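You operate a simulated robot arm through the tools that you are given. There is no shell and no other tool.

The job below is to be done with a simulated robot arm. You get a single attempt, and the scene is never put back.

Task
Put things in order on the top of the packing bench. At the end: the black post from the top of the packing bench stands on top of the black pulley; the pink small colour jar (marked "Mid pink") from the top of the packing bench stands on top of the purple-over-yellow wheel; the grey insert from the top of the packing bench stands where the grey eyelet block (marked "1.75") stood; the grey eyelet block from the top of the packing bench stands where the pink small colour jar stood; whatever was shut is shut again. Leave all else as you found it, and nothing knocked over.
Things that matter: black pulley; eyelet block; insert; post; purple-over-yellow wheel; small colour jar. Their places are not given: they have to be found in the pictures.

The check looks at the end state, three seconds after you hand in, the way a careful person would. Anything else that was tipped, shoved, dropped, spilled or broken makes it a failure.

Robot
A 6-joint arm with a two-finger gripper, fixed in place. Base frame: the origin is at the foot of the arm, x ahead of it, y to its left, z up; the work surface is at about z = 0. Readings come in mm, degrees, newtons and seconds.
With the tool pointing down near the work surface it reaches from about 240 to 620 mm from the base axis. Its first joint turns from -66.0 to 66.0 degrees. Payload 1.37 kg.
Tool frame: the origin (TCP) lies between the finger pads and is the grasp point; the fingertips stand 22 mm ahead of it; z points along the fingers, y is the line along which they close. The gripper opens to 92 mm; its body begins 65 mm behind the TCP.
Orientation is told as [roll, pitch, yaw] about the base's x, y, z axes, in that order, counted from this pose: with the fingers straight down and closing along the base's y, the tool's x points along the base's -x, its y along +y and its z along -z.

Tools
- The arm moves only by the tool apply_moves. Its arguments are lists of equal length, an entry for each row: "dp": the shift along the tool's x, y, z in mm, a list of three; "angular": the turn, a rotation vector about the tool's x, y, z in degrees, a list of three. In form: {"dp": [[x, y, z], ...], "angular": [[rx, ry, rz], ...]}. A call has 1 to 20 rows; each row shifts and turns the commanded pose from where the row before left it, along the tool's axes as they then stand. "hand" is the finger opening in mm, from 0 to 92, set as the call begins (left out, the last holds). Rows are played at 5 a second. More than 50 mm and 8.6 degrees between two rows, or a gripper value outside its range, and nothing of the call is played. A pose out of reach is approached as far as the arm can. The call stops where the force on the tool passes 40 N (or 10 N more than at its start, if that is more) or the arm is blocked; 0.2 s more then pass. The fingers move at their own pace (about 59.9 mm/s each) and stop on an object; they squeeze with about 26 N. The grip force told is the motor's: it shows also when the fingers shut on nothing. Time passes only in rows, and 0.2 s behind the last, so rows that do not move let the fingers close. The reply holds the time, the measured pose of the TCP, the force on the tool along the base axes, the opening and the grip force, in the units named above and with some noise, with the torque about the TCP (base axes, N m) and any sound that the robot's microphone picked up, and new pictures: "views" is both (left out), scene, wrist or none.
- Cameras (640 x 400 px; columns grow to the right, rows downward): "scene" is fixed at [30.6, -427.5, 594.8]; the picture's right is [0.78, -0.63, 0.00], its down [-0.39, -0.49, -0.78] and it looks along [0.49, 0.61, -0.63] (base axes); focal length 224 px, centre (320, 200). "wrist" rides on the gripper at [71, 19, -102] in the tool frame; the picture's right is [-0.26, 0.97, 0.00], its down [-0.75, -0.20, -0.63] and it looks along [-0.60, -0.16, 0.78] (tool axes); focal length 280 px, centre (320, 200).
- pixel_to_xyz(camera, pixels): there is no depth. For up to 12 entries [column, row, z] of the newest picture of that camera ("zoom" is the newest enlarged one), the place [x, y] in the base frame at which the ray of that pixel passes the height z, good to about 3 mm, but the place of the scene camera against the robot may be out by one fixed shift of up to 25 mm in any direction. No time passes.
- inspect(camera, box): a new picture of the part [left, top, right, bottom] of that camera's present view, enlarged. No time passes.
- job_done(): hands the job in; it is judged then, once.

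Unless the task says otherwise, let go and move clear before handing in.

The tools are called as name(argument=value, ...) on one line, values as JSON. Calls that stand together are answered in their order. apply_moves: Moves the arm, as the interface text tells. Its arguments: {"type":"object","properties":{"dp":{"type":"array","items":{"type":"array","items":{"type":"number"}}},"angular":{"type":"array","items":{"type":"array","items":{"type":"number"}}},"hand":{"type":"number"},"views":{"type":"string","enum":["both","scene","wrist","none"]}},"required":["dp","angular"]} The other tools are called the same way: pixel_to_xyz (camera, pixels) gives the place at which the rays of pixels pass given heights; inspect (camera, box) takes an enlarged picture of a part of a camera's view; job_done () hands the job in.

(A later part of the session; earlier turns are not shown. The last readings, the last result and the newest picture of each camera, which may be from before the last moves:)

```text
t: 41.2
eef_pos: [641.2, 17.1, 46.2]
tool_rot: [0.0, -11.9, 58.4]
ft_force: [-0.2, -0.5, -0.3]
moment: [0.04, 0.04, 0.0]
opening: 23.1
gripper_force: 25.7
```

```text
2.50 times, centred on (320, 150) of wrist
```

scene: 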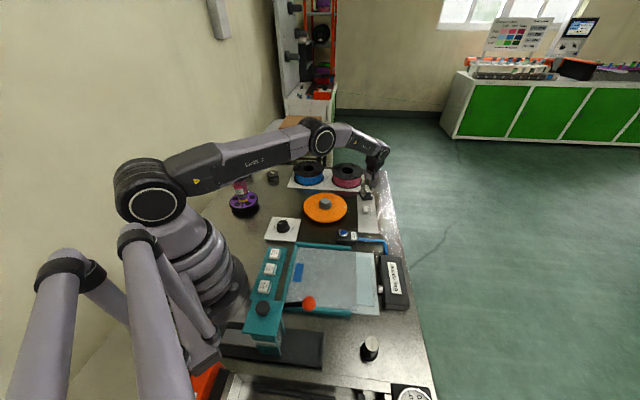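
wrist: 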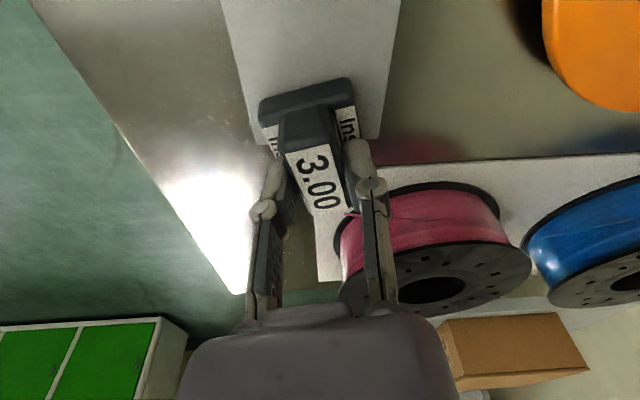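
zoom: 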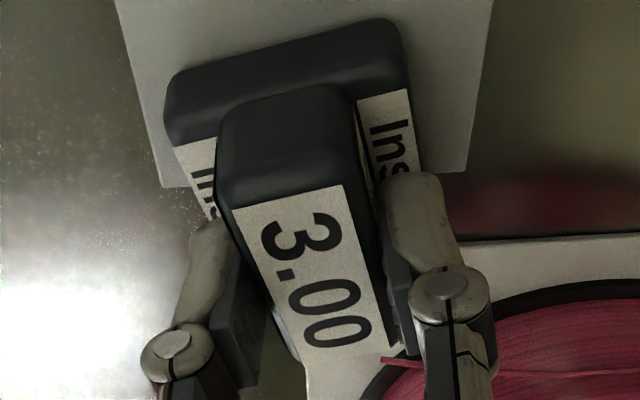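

Gripped at 23 mm. I'll lift slowly and check that the whole insert comes up.

apply_moves(dp=[[-1.04, 0, -4.89], [-2.08, 0, -9.78], [-4.16, 0, -19.6], [0, 0, 0]], angular=[[0, 0, 0], [0, 0, 0], [0, 0, 0], [0, 0, 0]], hand=5, views="both")

inspect(camera="scene", box=[340, 165, 396, 210])

inspect(camera="wrist", box=[210, 70, 430, 230])

```text
t: 42.2
eef_pos: [640.8, 17.1, 82.7]
tool_rot: [0.0, -12.0, 58.4]
ft_force: [0.1, 0.1, -0.4]
moment: [0.03, -0.01, 0.02]
opening: 23.0
gripper_force: 25.6
```

scene: 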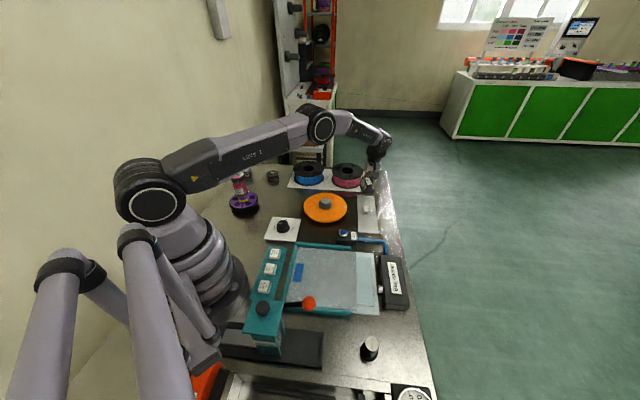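
wrist: 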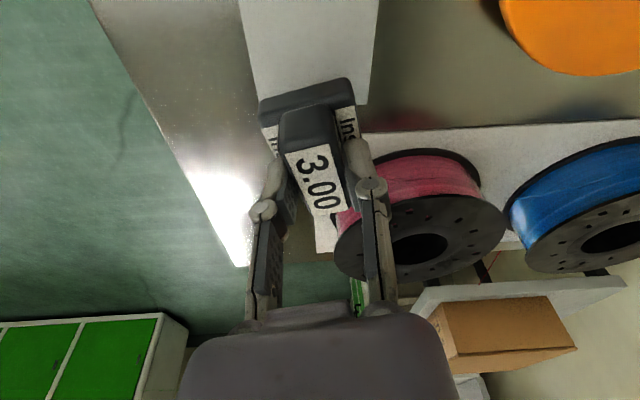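

```text
8.89 times, centred on (368, 188) of scene
```

zoom: 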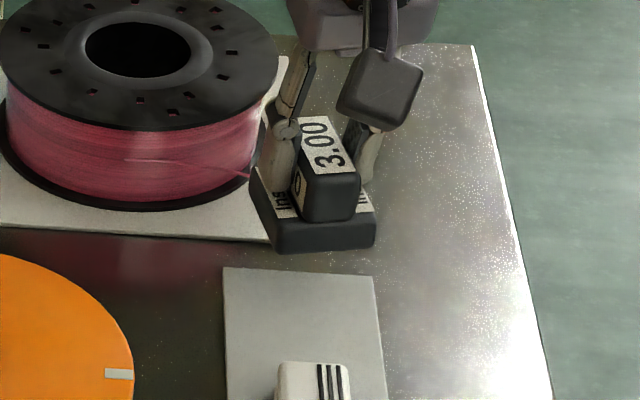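

```text
2.50 times, centred on (320, 150) of wrist
```

zoom: 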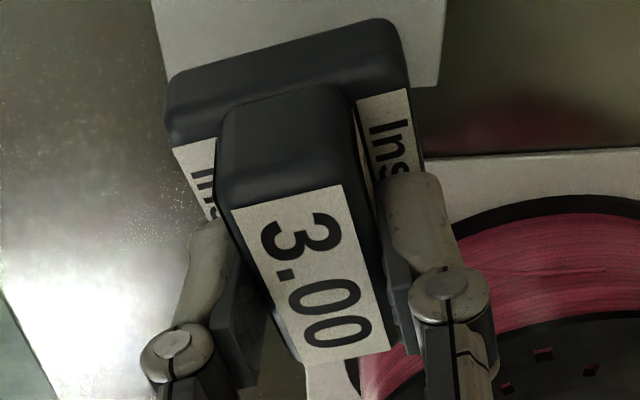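

The entire insert lifts as one piece. I'll raise it, carry it inward over the bench, and turn it −103° about the vertical so its long side will lie parallel to the spool plate's edge at the eyelet spot.

apply_moves(dp=[[-8.3, 0, -39.1], [-8.3, 0, -39.1], [-2.4, 39.2, 0.5], [-2.4, 39.2, 0.5], [-2.4, 39.2, 0.5], [-2.4, 39.2, 0.5], [-2.4, 39.2, 0.5], [0, 0, 0]], angular=[[0, 0, 0], [0, 0, 0], [0, 0, 0], [0, 0, 0], [0, 0, 0], [0, 0, 0], [0, 0, 0], [0, 0, 0]], hand=5, views="both")

```text
t: 44.0
eef_pos: [481.4, 131.0, 162.7]
tool_rot: [-0.1, -12.0, 58.4]
ft_force: [-0.6, 0.3, -0.9]
moment: [-0.02, 0.02, 0.04]
opening: 22.8
gripper_force: 25.9
```

scene: 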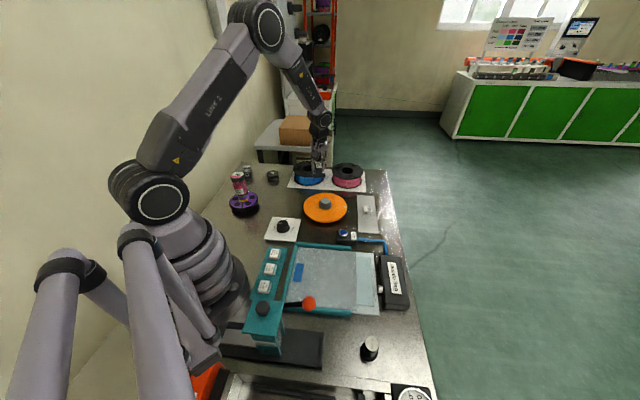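
wrist: 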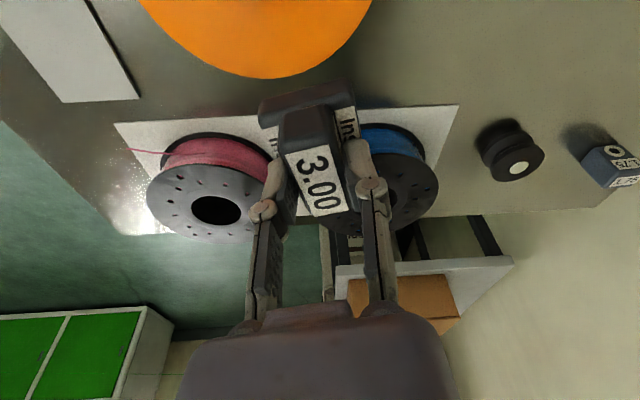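

Held firmly. Now I'll rotate about the vertical by −103° in small steps.

apply_moves(dp=[[0, 0, 0], [0, 0, 0], [0, 0, 0], [0, 0, 0], [0, 0, 0], [0, 0, 0], [0, 0, 0], [0, 0, 0], [0, 0, 0], [0, 0, 0], [0, 0, 0], [0, 0, 0], [0, 0, 0], [0, 0, 0]], angular=[[1.654, 0, 7.775], [1.654, 0, 7.775], [1.654, 0, 7.775], [1.654, 0, 7.775], [1.654, 0, 7.775], [1.654, 0, 7.775], [1.654, 0, 7.775], [1.654, 0, 7.775], [1.654, 0, 7.775], [1.654, 0, 7.775], [1.654, 0, 7.775], [1.654, 0, 7.775], [1.654, 0, 7.775], [0, 0, 0]], hand=5, views="both")

```text
t: 47.0
eef_pos: [479.1, 129.5, 161.4]
tool_rot: [0.0, -12.0, -45.0]
ft_force: [0.6, 0.2, -0.2]
moment: [0.0, 0.04, 0.02]
opening: 23.0
gripper_force: 25.7
```

scene: 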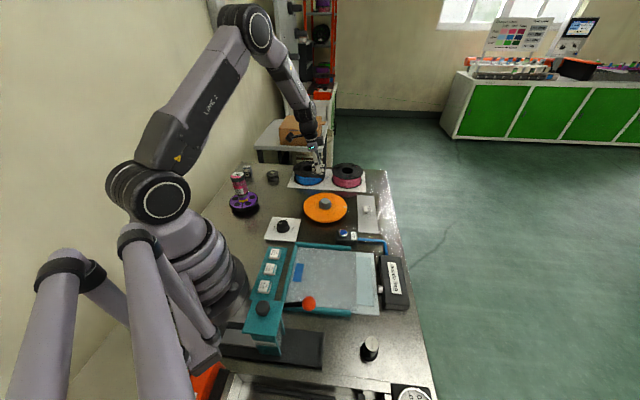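
wrist: 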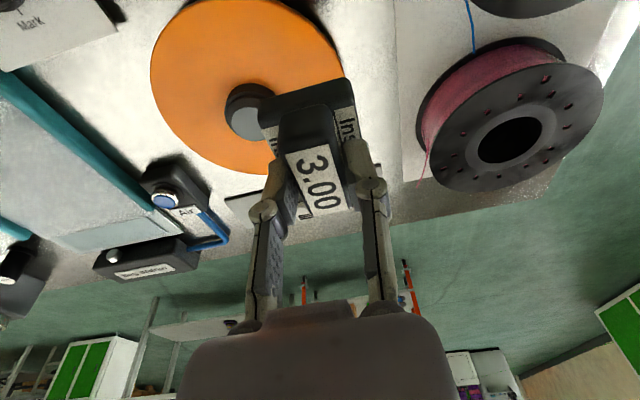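

Orientation is now yaw −45°, tilt 12°, insert upright. I'll carry it to above the eyelet's former place (400.3,257.6) and lower to ~25 mm clearance.

apply_moves(dp=[[35.7, 8.6, -7.6], [35.7, 8.6, -7.6], [35.7, 8.6, -7.6], [35.8, 8.7, -7.6], [6.4, 0, 30], [6.4, 0, 30], [6.4, 0, 30], [0, 0, 0], [0, 0, 0]], angular=[[0, 0, 0], [0, 0, 0], [0, 0, 0], [0, 0, 0], [0, 0, 0], [0, 0, 0], [0, 0, 0], [0, 0, 0], [0, 0, 0]], hand=5, views="both")

inspect(camera="scene", box=[255, 150, 325, 215])

inspect(camera="wrist", box=[200, 40, 440, 220])

```text
t: 49.0
eef_pos: [400.3, 258.5, 69.7]
tool_rot: [0.0, -12.0, -44.9]
ft_force: [0.1, 0.6, -0.3]
moment: [0.02, -0.03, -0.03]
opening: 23.3
gripper_force: 26.0
```

scene: 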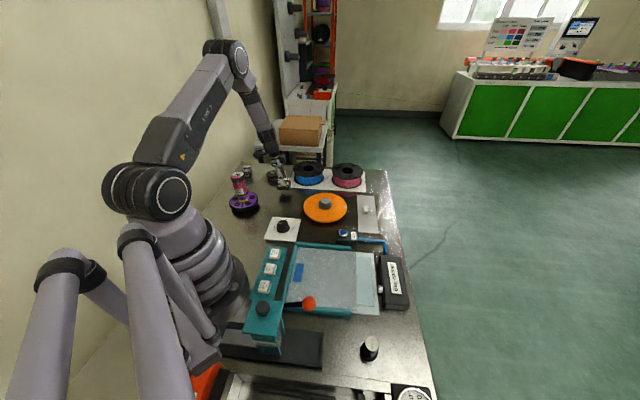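
wrist: 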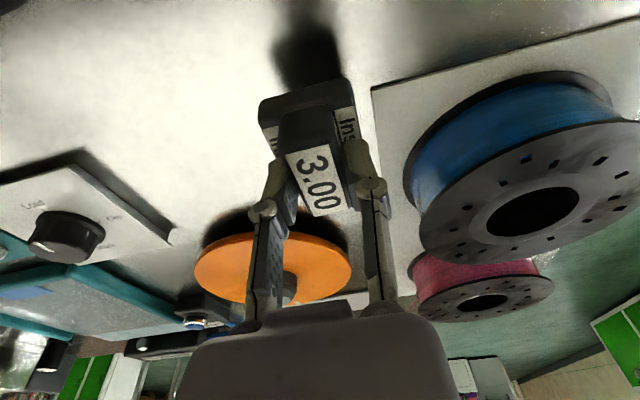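

```text
6.15 times, centred on (290, 182) of scene
```

zoom: 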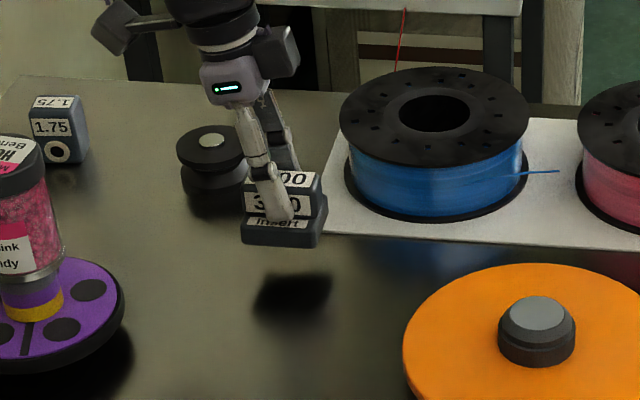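

```text
2.22 times, centred on (320, 130) of wrist
```

zoom: 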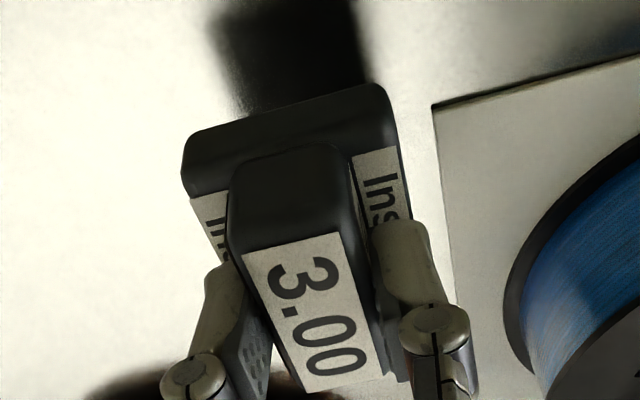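

The insert hangs upright above the spot and clear of the spool plate. I'll lower it further, then feel for contact.

apply_moves(dp=[[2.08, 0, 9.78], [2.08, 0, 9.78], [0.42, 0, 1.96], [0, 0, 0]], angular=[[0, 0, 0], [0, 0, 0], [0, 0, 0], [0, 0, 0]], hand=5, views="both")

inspect(camera="scene", box=[262, 165, 312, 210])

```text
t: 50.0
eef_pos: [400.0, 257.1, 46.5]
tool_rot: [0.0, -12.1, -45.0]
ft_force: [0.0, 0.6, -0.4]
moment: [-0.01, -0.01, -0.01]
opening: 23.3
gripper_force: 25.7
```

scene: 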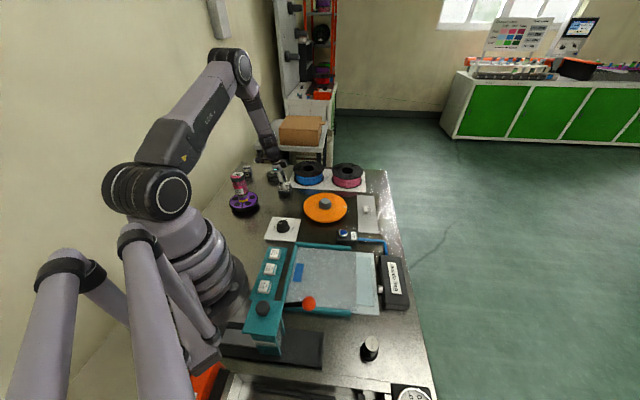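
wrist: 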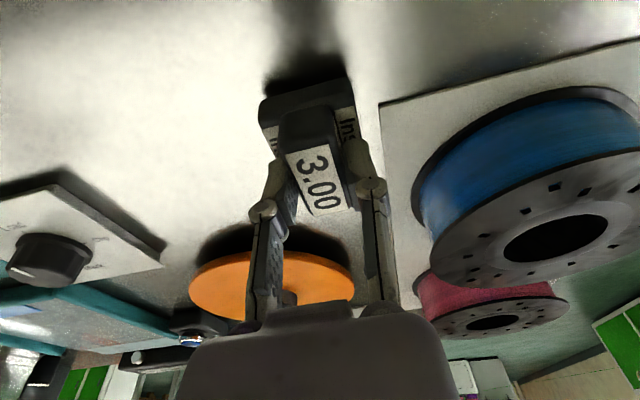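

```text
8.89 times, centred on (287, 188) of scene
```

zoom: 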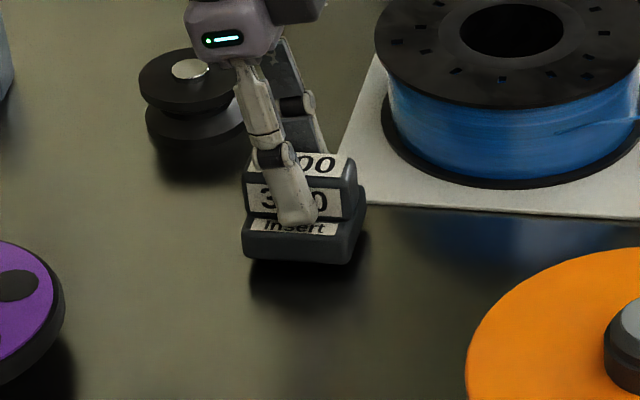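

The insert base centre in the scene (≈(285.1,192.9)) matches the eyelet's old base (≈(284.9,192.4)). Lowering in small steps to contact.

apply_moves(dp=[[0.21, 0, 0.98], [0.21, 0, 0.98], [0, 0, 0]], angular=[[0, 0, 0], [0, 0, 0], [0, 0, 0]], hand=5, views="none")

apply_moves(dp=[[0.21, 0, 0.98], [0, 0, 0]], angular=[[0, 0, 0], [0, 0, 0]], hand=5, views="none")

```text
t: 50.8
eef_pos: [400.3, 258.0, 46.0]
tool_rot: [0.1, -11.9, -44.9]
ft_force: [0.8, -0.3, -0.4]
moment: [0.0, 0.01, 0.01]
opening: 23.3
gripper_force: 25.8
```

```text
t: 51.4
eef_pos: [402.1, 256.4, 44.8]
tool_rot: [0.0, -11.9, -44.9]
ft_force: [-0.5, -0.2, -0.6]
moment: [0.01, 0.01, -0.01]
opening: 23.0
gripper_force: 25.9
```

No contact yet (−0.6 N). Continuing down 1 mm at a time.

apply_moves(dp=[[0.21, 0, 0.98], [0, 0, 0]], angular=[[0, 0, 0], [0, 0, 0]], hand=5, views="none")

apply_moves(dp=[[0.21, 0, 0.98], [0, 0, 0]], angular=[[0, 0, 0], [0, 0, 0]], hand=5, views="scene")

inspect(camera="scene", box=[262, 165, 312, 210])

```text
t: 52.0
eef_pos: [401.1, 258.2, 44.4]
tool_rot: [0.0, -12.0, -45.0]
ft_force: [0.4, 0.4, -0.8]
moment: [0.02, -0.01, -0.01]
opening: 23.0
gripper_force: 26.2
```

```text
t: 52.6
eef_pos: [402.1, 257.1, 43.9]
tool_rot: [0.0, -11.9, -44.9]
ft_force: [0.0, 0.2, -0.5]
moment: [-0.02, 0.03, 0.01]
opening: 22.9
gripper_force: 26.2
```

scene: 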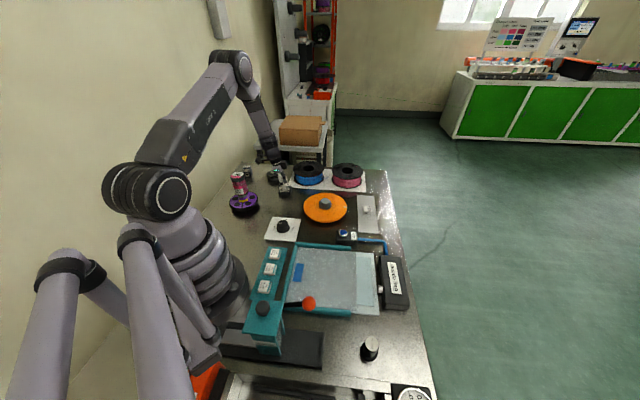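

```text
8.89 times, centred on (287, 188) of scene
```

zoom: 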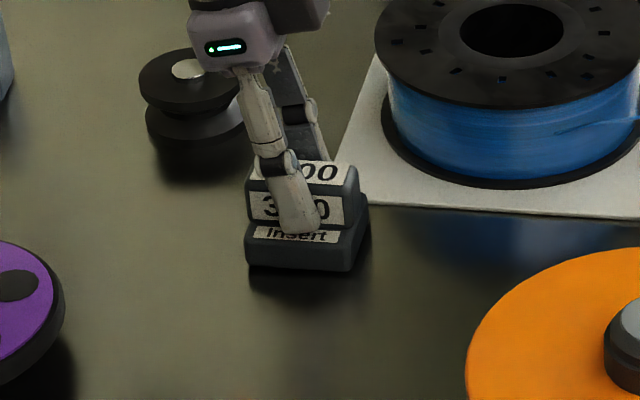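

Still a slight gap under the base. Continue down in 1 mm steps.

apply_moves(dp=[[0.21, 0, 0.98], [0, 0, 0]], angular=[[0, 0, 0], [0, 0, 0]], hand=5, views="none")

apply_moves(dp=[[0.21, 0, 0.98], [0, 0, 0]], angular=[[0, 0, 0], [0, 0, 0]], hand=5, views="none")

```text
t: 53.2
eef_pos: [401.9, 257.9, 42.4]
tool_rot: [0.1, -12.0, -44.9]
ft_force: [-4.5, -2.9, 17.2]
moment: [-0.13, 0.04, -0.04]
opening: 23.5
gripper_force: 26.2
```

```text
t: 53.8
eef_pos: [400.3, 258.1, 39.8]
tool_rot: [0.1, -12.0, -45.0]
ft_force: [1.7, -5.6, 17.3]
moment: [-0.21, -0.12, 0.01]
opening: 23.1
gripper_force: 26.1
```

Contact was firm (17 N), a bit over-pressed. I'll ease up 1 mm and check the picture before releasing.

apply_moves(dp=[[-0.21, 0, -0.98], [0, 0, 0]], angular=[[0, 0, 0], [0, 0, 0]], hand=5, views="both")

inspect(camera="scene", box=[262, 165, 312, 210])

inspect(camera="wrist", box=[220, 50, 420, 230])

```text
t: 54.4
eef_pos: [399.0, 258.5, 40.1]
tool_rot: [0.0, -11.9, -44.9]
ft_force: [1.9, -0.5, 4.2]
moment: [-0.05, -0.14, 0.04]
opening: 23.0
gripper_force: 26.2
```

scene: 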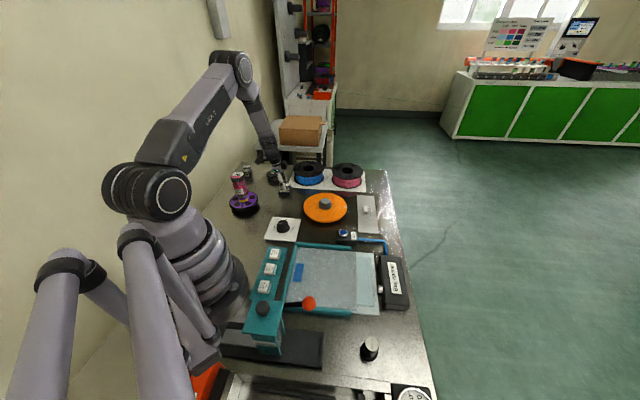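
wrist: 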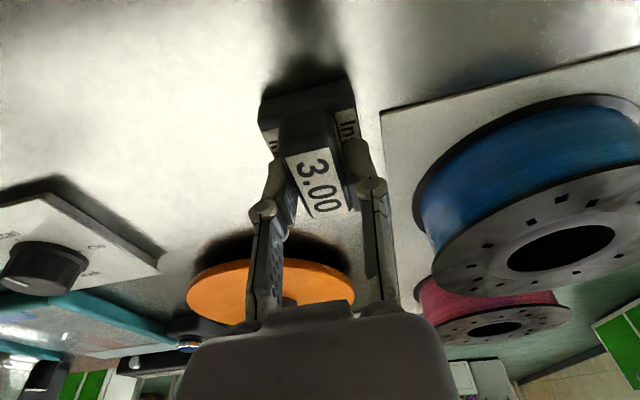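

```text
8.89 times, centred on (287, 188) of scene
```

zoom: 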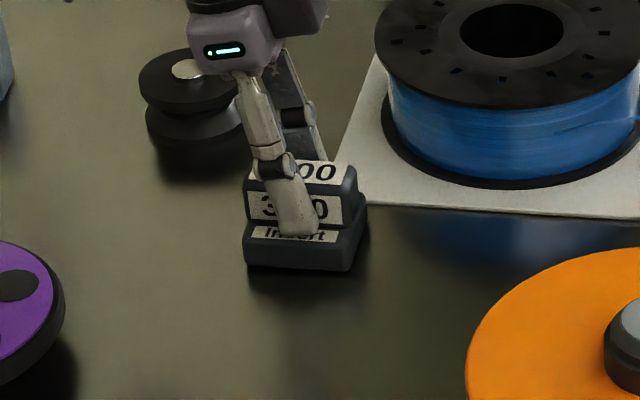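

```text
2.22 times, centred on (320, 140) of wrist
```

zoom: 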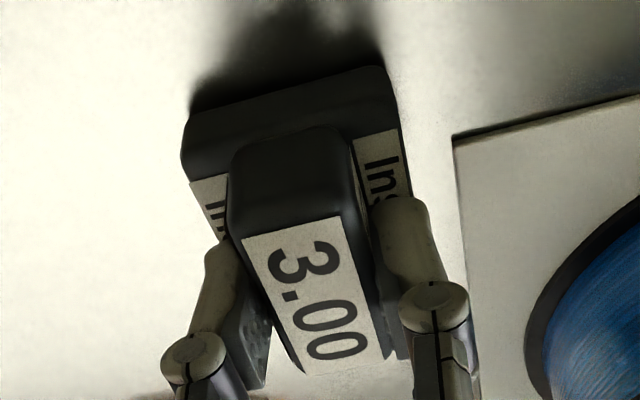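

The insert rests on the bench (4 N). I'll open the fingers slightly and check that it settles flat.

apply_moves(dp=[[0, 0, 0], [0, 0, 0], [0, 0, 0]], angular=[[0, 0, 0], [0, 0, 0], [0, 0, 0]], hand=42, views="both")

inspect(camera="scene", box=[262, 165, 312, 210])

inspect(camera="wrist", box=[220, 50, 420, 230])

```text
t: 55.2
eef_pos: [400.9, 257.7, 41.2]
tool_rot: [0.0, -12.0, -44.9]
ft_force: [-0.4, -0.1, 0.9]
moment: [-0.02, 0.01, -0.01]
opening: 42.2
gripper_force: 0.1
```

scene: 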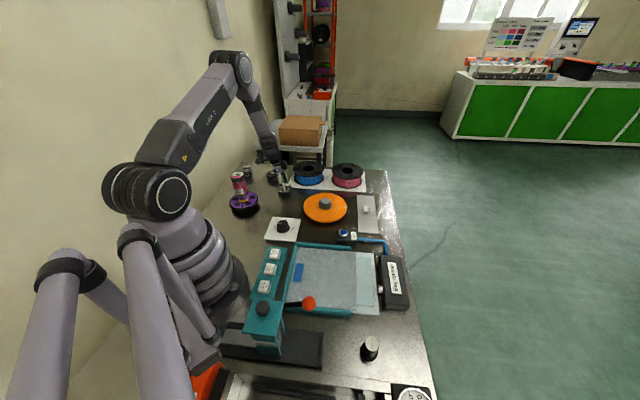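
wrist: 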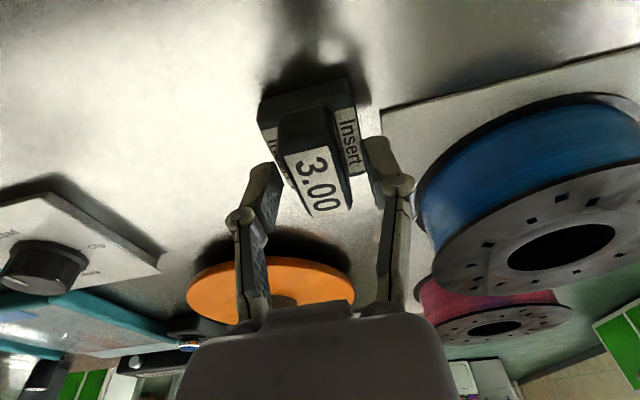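

```text
8.89 times, centred on (287, 188) of scene
```

zoom: 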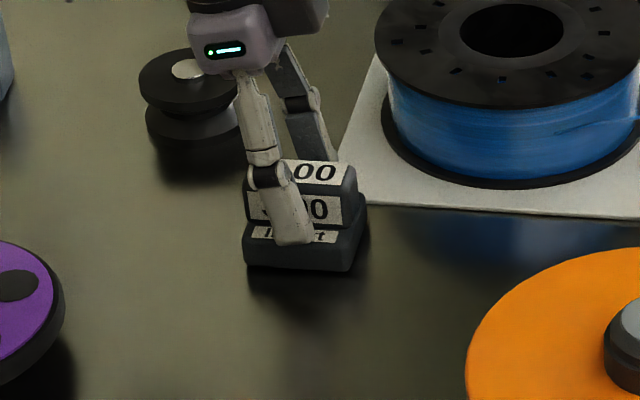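

```text
2.22 times, centred on (320, 140) of wrist
```

zoom: 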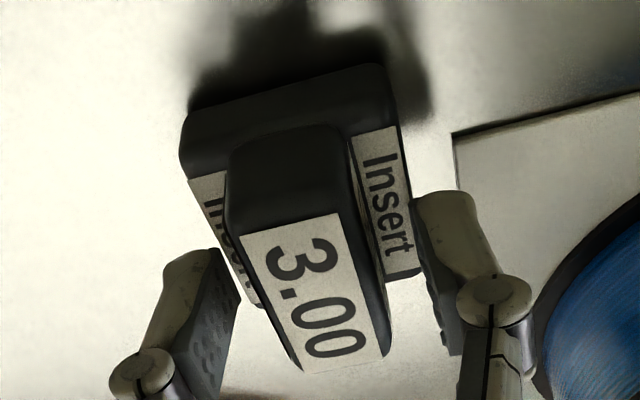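

The insert stands flat on its own. I'll lift straight up, remove the tilt and rise, then check the placement from above.

apply_moves(dp=[[-2.1, 0, -9.8], [-9.4, 0, -44], [-8.3, 0, -39.1], [0, 0, 0], [0, 0, 0], [0, 0, -45], [0, 0, -45], [0, 0, -45], [0, 0, 0]], angular=[[0, 0, 0], [0, 0, 0], [0, 0, 0], [0, 6, 0], [0, 6, 0], [0, 0, 0], [0, 0, 0], [0, 0, 0], [0, 0, 0]], hand=42, views="both")

inspect(camera="scene", box=[225, 150, 315, 215])

```text
t: 57.2
eef_pos: [402.1, 258.4, 271.7]
tool_rot: [-0.1, -0.1, -44.9]
ft_force: [0.2, -0.4, -0.1]
moment: [-0.02, -0.03, -0.01]
opening: 42.4
gripper_force: 0.2
```

scene: 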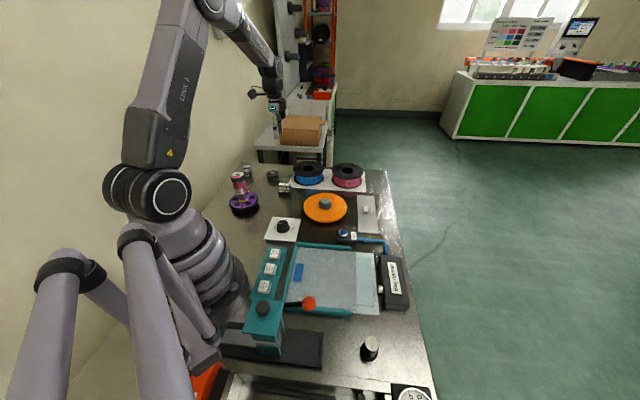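
wrist: 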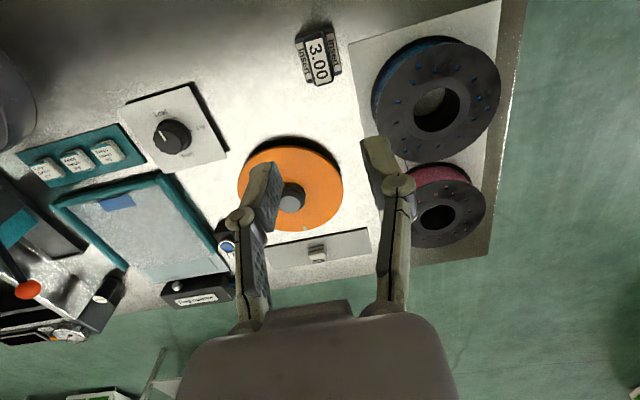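

```text
6.15 times, centred on (270, 182) of scene
```

zoom: 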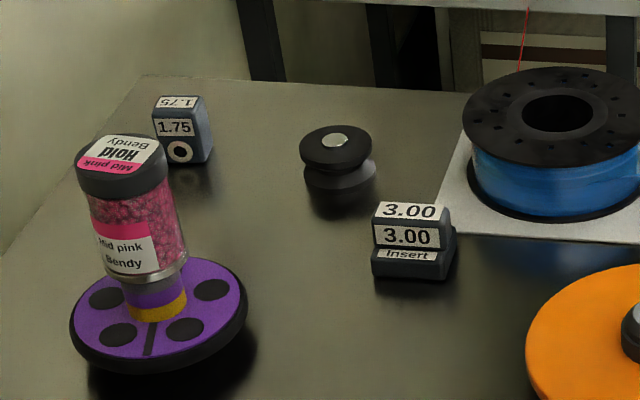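

Jar, eyelet block and insert are all standing. I'll verify the insert's position from here and then head for the post.

inspect(camera="wrist", box=[280, 15, 360, 95])

pixel_to_xyz(camera="wrist", pixels=[[316, 60, 41], [316, 55, 15], [350, 42, 3]])

```text
5.00 times, centred on (320, 55) of wrist
```

zoom: 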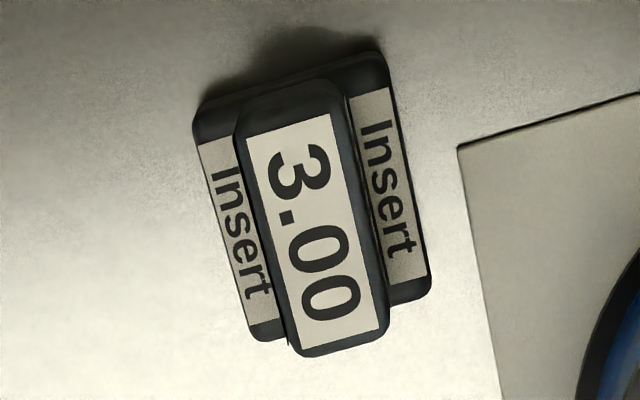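

```text
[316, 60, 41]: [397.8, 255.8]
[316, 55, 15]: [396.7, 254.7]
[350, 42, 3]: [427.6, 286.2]
```

The insert's base centre is at about (399,257), matching. Now I'll travel across at z≈270 toward the post on the other side.

apply_moves(dp=[[-29, -23, 0], [-29, -23, 0], [-29, -23, 0], [-29, -23, 0], [-29, -23, 0], [-29, -23, 0], [-29, -23, 0], [-11.3, -35.4, 0], [-11.3, -35.4, 0], [-11.3, -35.4, 0], [-11.3, -35.4, 0], [-11.3, -35.4, 0], [-11.3, -35.4, 0], [-11.3, -35.4, 0], [0, 0, 0]], angular=[[0, 0, 0], [0, 0, 0], [0, 0, 0], [0, 0, 0], [0, 0, 0], [0, 0, 0], [0, 0, 0], [0, 0, 0], [0, 0, 0], [0, 0, 0], [0, 0, 0], [0, 0, 0], [0, 0, 0], [0, 0, 0], [0, 0, 0]], hand=92, views="both")

```text
t: 60.4
eef_pos: [311.4, -231.5, 272.4]
tool_rot: [0.0, 0.0, -44.8]
ft_force: [0.0, -0.2, -0.2]
moment: [-0.01, 0.02, 0.01]
opening: 91.8
gripper_force: 0.1
```

scene: 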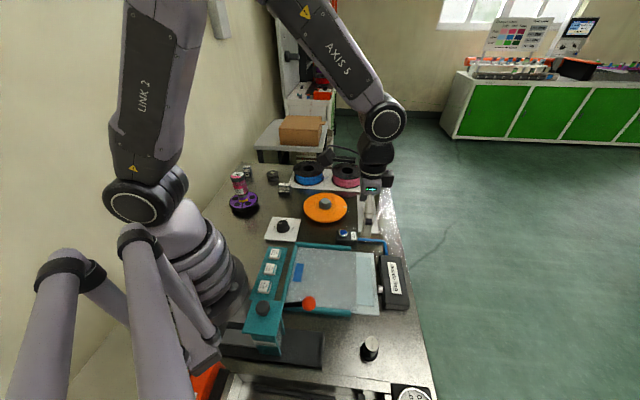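
wrist: 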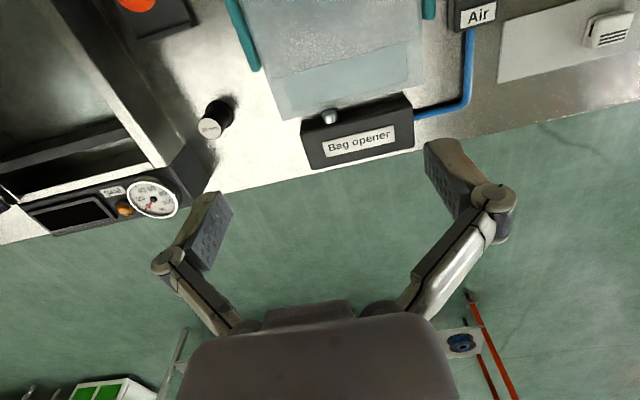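

The post is visible in the wrist picture around (215,118). I'll zoom and convert.

inspect(camera="wrist", box=[170, 75, 270, 160])

pixel_to_xyz(camera="wrist", pixels=[[210, 128, 50], [210, 128, 70], [222, 108, 0], [152, 200, 20]])

```text
4.71 times, centred on (220, 118) of wrist
```

zoom: 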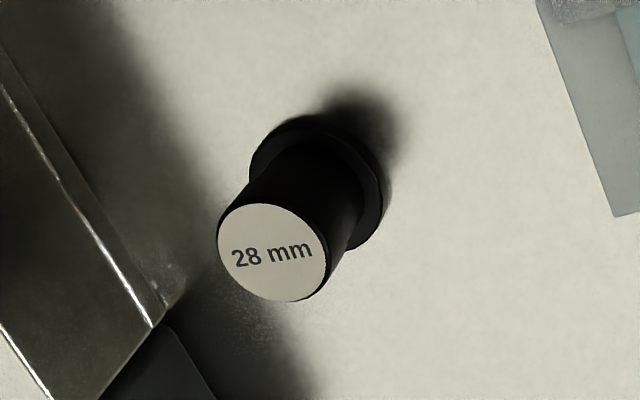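

```text
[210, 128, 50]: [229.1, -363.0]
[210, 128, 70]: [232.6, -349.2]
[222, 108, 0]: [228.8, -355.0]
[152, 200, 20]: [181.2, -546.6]
```

The post has a wider foot flange; its foot centre is at about (219.4,114.4) and top at (209.8,129). Converting for position and height.

pixel_to_xyz(camera="wrist", pixels=[[219.4, 114.4, 0], [219.4, 114.4, 5], [209.8, 129, 30], [209.8, 129, 40], [209.8, 129, 50], [209.8, 129, 60], [209.8, 129, 70]])

```text
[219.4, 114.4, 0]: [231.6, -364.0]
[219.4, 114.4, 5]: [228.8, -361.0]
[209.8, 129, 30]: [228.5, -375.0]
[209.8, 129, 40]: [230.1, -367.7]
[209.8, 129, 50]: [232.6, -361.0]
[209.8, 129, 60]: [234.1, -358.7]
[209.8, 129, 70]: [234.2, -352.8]
```

The post stands at about (231,−363), roughly 48 mm tall with a foot flange. I'll move above it.

apply_moves(dp=[[-7.4, -30, 22], [-7.4, -30, 22], [-7.4, -30, 22], [-7.4, -30, 22], [-7.4, -30, 22], [0, 0, 0]], angular=[[0, 0, 0], [0, 0, 0], [0, 0, 0], [0, 0, 0], [0, 0, 0], [0, 0, 0]], hand=70, views="both")

inspect(camera="wrist", box=[260, 30, 380, 130])

```text
t: 61.8
eef_pos: [228.6, -364.7, 160.0]
tool_rot: [0.0, 0.0, -44.8]
ft_force: [0.4, -1.0, 0.3]
moment: [0.01, -0.02, -0.01]
opening: 69.8
gripper_force: 0.1
```

scene: 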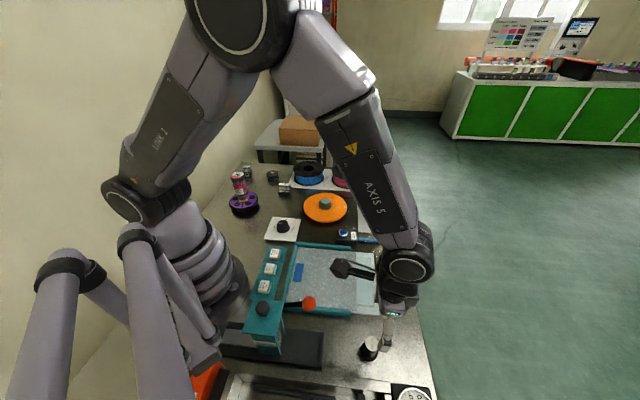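
wrist: 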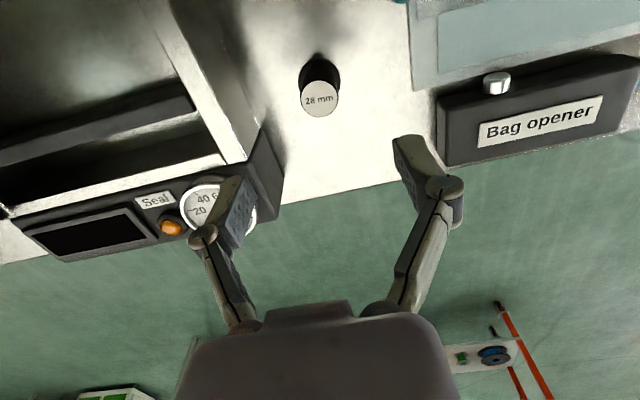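

```text
4.00 times, centred on (320, 80) of wrist
```

zoom: 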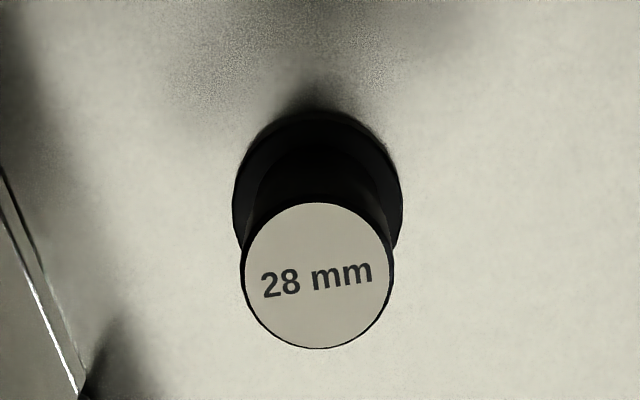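

The post is right under the TCP (top centre at (319,99)). I want to check the height of the sealer's rim corner near (247,160) for finger clearance.

pixel_to_xyz(camera="wrist", pixels=[[247, 160, 0], [247, 160, 30], [247, 160, 60], [319.2, 98.7, 48], [318, 70, 0], [265, 130, 0], [283, 205, 0], [440, 165, 40]])

inspect(camera="wrist", box=[160, 60, 340, 230])

inspect(camera="scene", box=[300, 320, 440, 400])

```text
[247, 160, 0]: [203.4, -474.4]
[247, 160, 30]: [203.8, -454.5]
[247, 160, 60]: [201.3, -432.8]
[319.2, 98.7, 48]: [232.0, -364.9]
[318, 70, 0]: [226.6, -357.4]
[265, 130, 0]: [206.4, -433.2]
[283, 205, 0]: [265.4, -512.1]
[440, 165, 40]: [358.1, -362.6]
```

```text
2.35 times, centred on (250, 145) of wrist
```

zoom: 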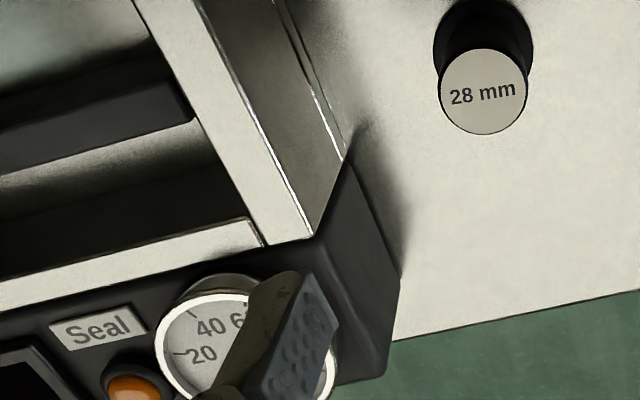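

```text
4.57 times, centred on (370, 360) of scene
```

zoom: 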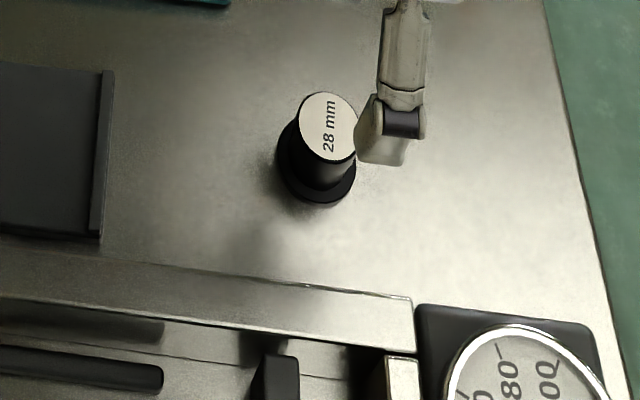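

The wall is ~60 mm tall and about 65 mm away, so the fingers have room. I'll descend over the post to z≈37 (tips above the foot flange).

apply_moves(dp=[[0, 0, 40], [0, 0, 35], [0, 0, 30], [0, 0, 18], [0, 0, 0]], angular=[[0, 0, 0], [0, 0, 0], [0, 0, 0], [0, 0, 0], [0, 0, 0]], hand=62, views="both")

inspect(camera="wrist", box=[220, 90, 420, 240])

inspect(camera="scene", box=[330, 310, 420, 370])

```text
t: 63.0
eef_pos: [231.7, -364.3, 37.2]
tool_rot: [0.0, 0.0, -44.8]
ft_force: [-0.4, 0.6, -0.7]
moment: [0.03, 0.03, -0.01]
opening: 62.0
gripper_force: 0.0
```

scene: 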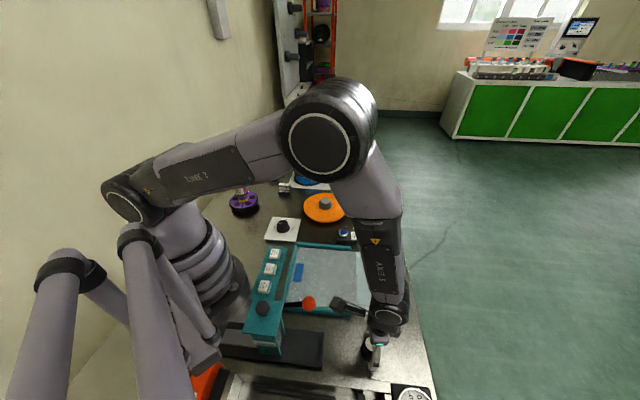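
wrist: 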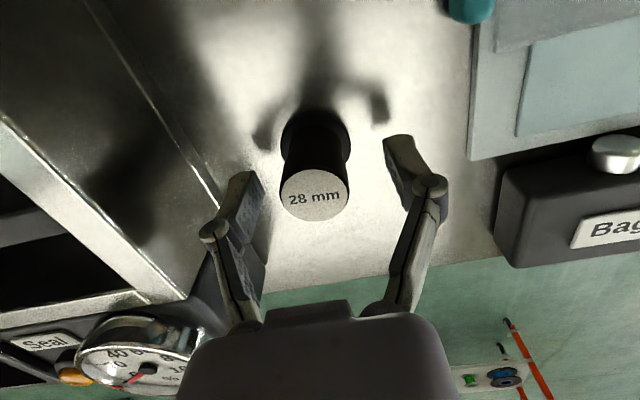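

```text
2.67 times, centred on (320, 165) of wrist
```

zoom: 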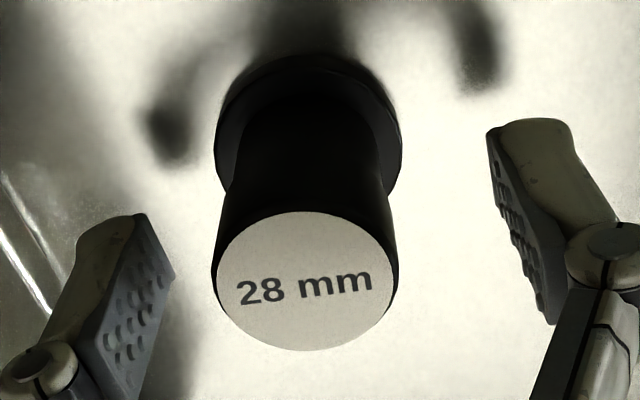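

```text
6.67 times, centred on (375, 340) of scene
```

zoom: 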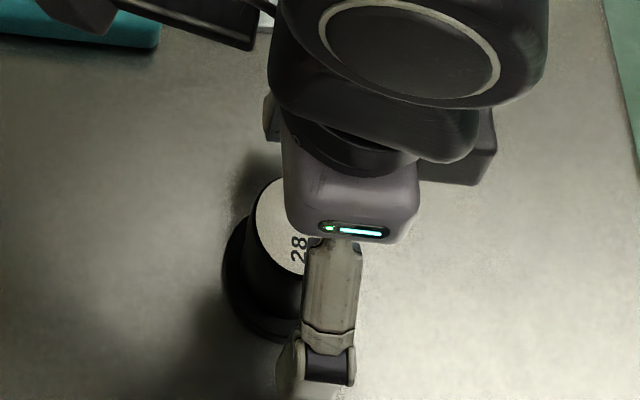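

The post sits ~2 mm off centre; I'll shift to match it and close the fingers.

apply_moves(dp=[[1.5, -2, 0], [0, 0, 0]], angular=[[0, 0, 0], [0, 0, 0]], hand=62, views="none")

apply_moves(dp=[[0, 0, 0], [0, 0, 0], [0, 0, 0], [0, 0, 0]], angular=[[0, 0, 0], [0, 0, 0], [0, 0, 0], [0, 0, 0]], hand=10, views="wrist")

inspect(camera="wrist", box=[220, 90, 420, 240])

```text
t: 63.6
eef_pos: [228.9, -365.2, 37.8]
tool_rot: [0.0, 0.0, -44.9]
ft_force: [-0.7, 0.0, -0.4]
moment: [0.01, 0.02, 0.0]
opening: 62.1
gripper_force: 0.0
```

```text
t: 64.6
eef_pos: [230.2, -364.2, 37.6]
tool_rot: [0.0, 0.1, -44.9]
ft_force: [-0.9, 0.6, 3.4]
moment: [0.0, 0.08, 0.04]
opening: 28.2
gripper_force: 26.3
```

wrist: 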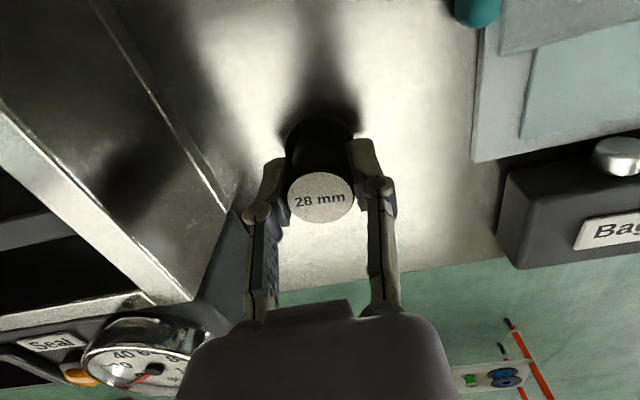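

```text
2.67 times, centred on (320, 165) of wrist
```

zoom: 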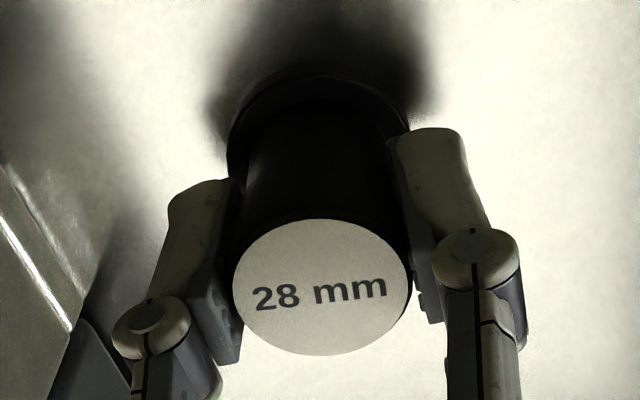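

The post is held (28.2 mm). I'll lift it high and carry it back across the bench.

apply_moves(dp=[[0, 0, -5], [0, 0, -25], [0, 0, -45], [0, 0, -45], [0, 0, -45], [0, 0, -45], [8.2, 39.7, 0], [8.2, 39.7, 0], [8.2, 39.7, 0], [8.2, 39.7, 0], [8.2, 39.7, 0], [8.2, 39.7, 0], [8.2, 39.7, 0], [8.2, 39.7, 0], [8.2, 39.7, 0], [0, 0, 0]], angular=[[0, 0, 0], [0, 0, 0], [0, 0, 0], [0, 0, 0], [0, 0, 0], [0, 0, 0], [0, 0, 0], [0, 0, 0], [0, 0, 0], [0, 0, 0], [0, 0, 0], [0, 0, 0], [0, 0, 0], [0, 0, 0], [0, 0, 0], [0, 0, 0]], hand=10, views="both")

```text
t: 68.0
eef_pos: [430.2, -59.8, 247.3]
tool_rot: [0.0, 0.0, -44.9]
ft_force: [0.4, -0.7, -0.7]
moment: [0.01, 0.01, 0.03]
opening: 28.1
gripper_force: 26.2
```

scene: 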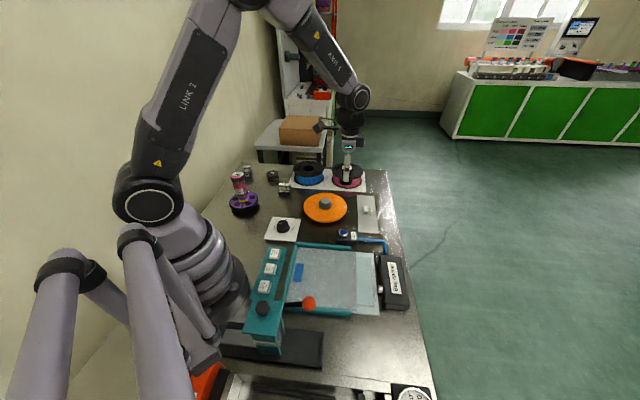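
wrist: 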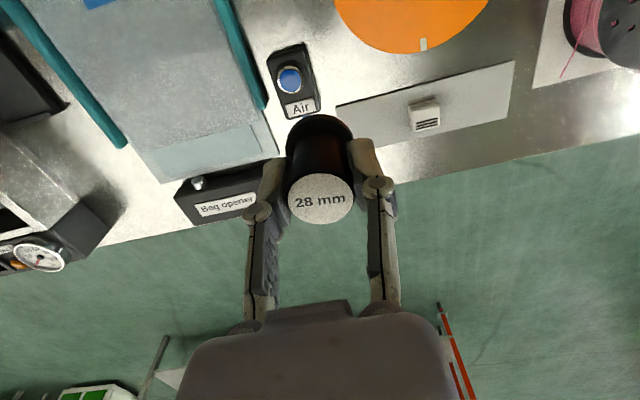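

The post is secure. I'll go on toward the pulley side and turn back to yaw 0 for a clear view.

apply_moves(dp=[[32.2, 24.4, 0], [32.2, 24.4, 0], [32.2, 24.4, 0], [32.2, 24.4, 0], [32.2, 24.4, 0], [32.2, 24.4, 0], [32.2, 24.4, 0], [32.2, 24.4, 0], [32.2, 24.4, 0], [0, 0, 0], [0, 0, 0], [0, 0, 0], [0, 0, 0], [0, 0, 0], [0, 0, 0], [0, 0, 0]], angular=[[0, 0, 0], [0, 0, 0], [0, 0, 0], [0, 0, 0], [0, 0, 0], [0, 0, 0], [0, 0, 0], [0, 0, 0], [0, 0, 0], [0, 0, -7.5], [0, 0, -7.5], [0, 0, -7.5], [0, 0, -7.5], [0, 0, -7.5], [0, 0, -7.5], [0, 0, 0]], hand=10, views="both")

inspect(camera="wrist", box=[340, 60, 460, 160])

```text
t: 71.4
eef_pos: [380.4, 301.9, 250.0]
tool_rot: [0.0, -0.1, 0.3]
ft_force: [0.0, 0.2, -0.6]
moment: [0.02, 0.01, 0.01]
opening: 28.1
gripper_force: 26.1
```

scene: 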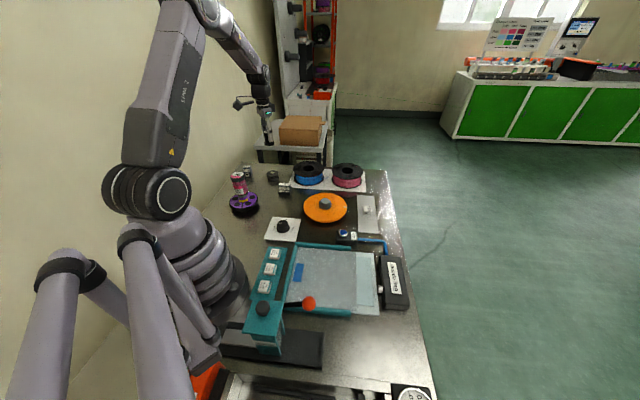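
wrist: 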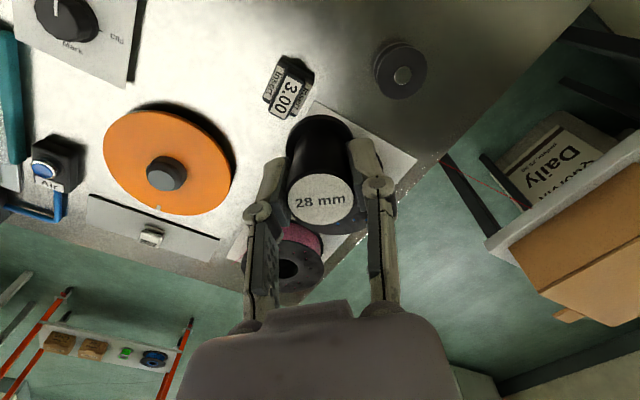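

```text
4.00 times, centred on (400, 110) of wrist
```

zoom: 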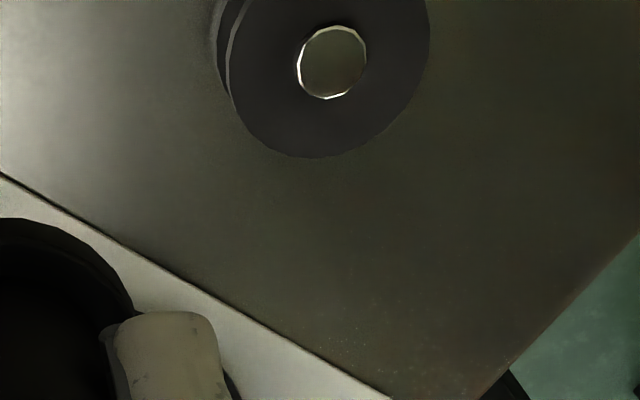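

The pulley top is at about (401,72). I'll zoom around it for centre and height.

inspect(camera="wrist", box=[355, 25, 445, 115])

inspect(camera="scene", box=[255, 160, 290, 190])

```text
4.44 times, centred on (400, 70) of wrist
```

zoom: 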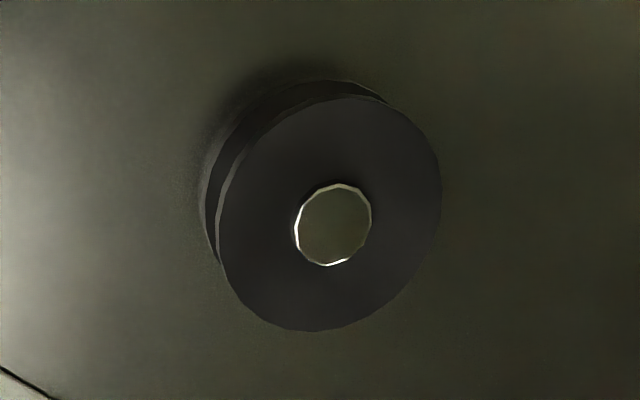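

```text
13.33 times, centred on (272, 175) of scene
```

zoom: 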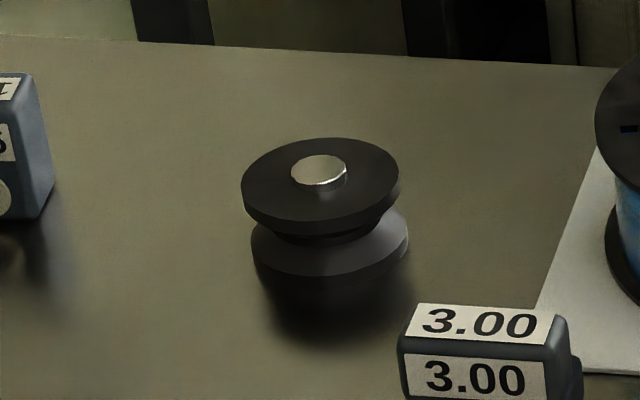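

The pulley has a slightly raised pin in its centre, so the post must be centred well. I'll convert the disc centre (402.1,73.2) and pin centre (403,75.5).

pixel_to_xyz(camera="wrist", pixels=[[402.1, 73.2, 25], [402.1, 73.2, 30], [402.1, 73.2, 35], [403, 75.5, 28], [403, 75.5, 33], [403, 75.5, 38]])

pixel_to_xyz(camera="scene", pixels=[[271.9, 172.8, 33], [271.9, 172.8, 38], [284.9, 192.4, 0]])

```text
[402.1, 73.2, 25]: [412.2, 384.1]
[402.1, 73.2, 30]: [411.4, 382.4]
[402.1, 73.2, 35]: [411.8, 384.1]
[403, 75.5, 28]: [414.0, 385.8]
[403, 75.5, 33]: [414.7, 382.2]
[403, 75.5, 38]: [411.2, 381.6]
```

```text
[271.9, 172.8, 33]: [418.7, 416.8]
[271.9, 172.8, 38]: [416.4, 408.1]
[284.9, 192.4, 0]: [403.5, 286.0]
```

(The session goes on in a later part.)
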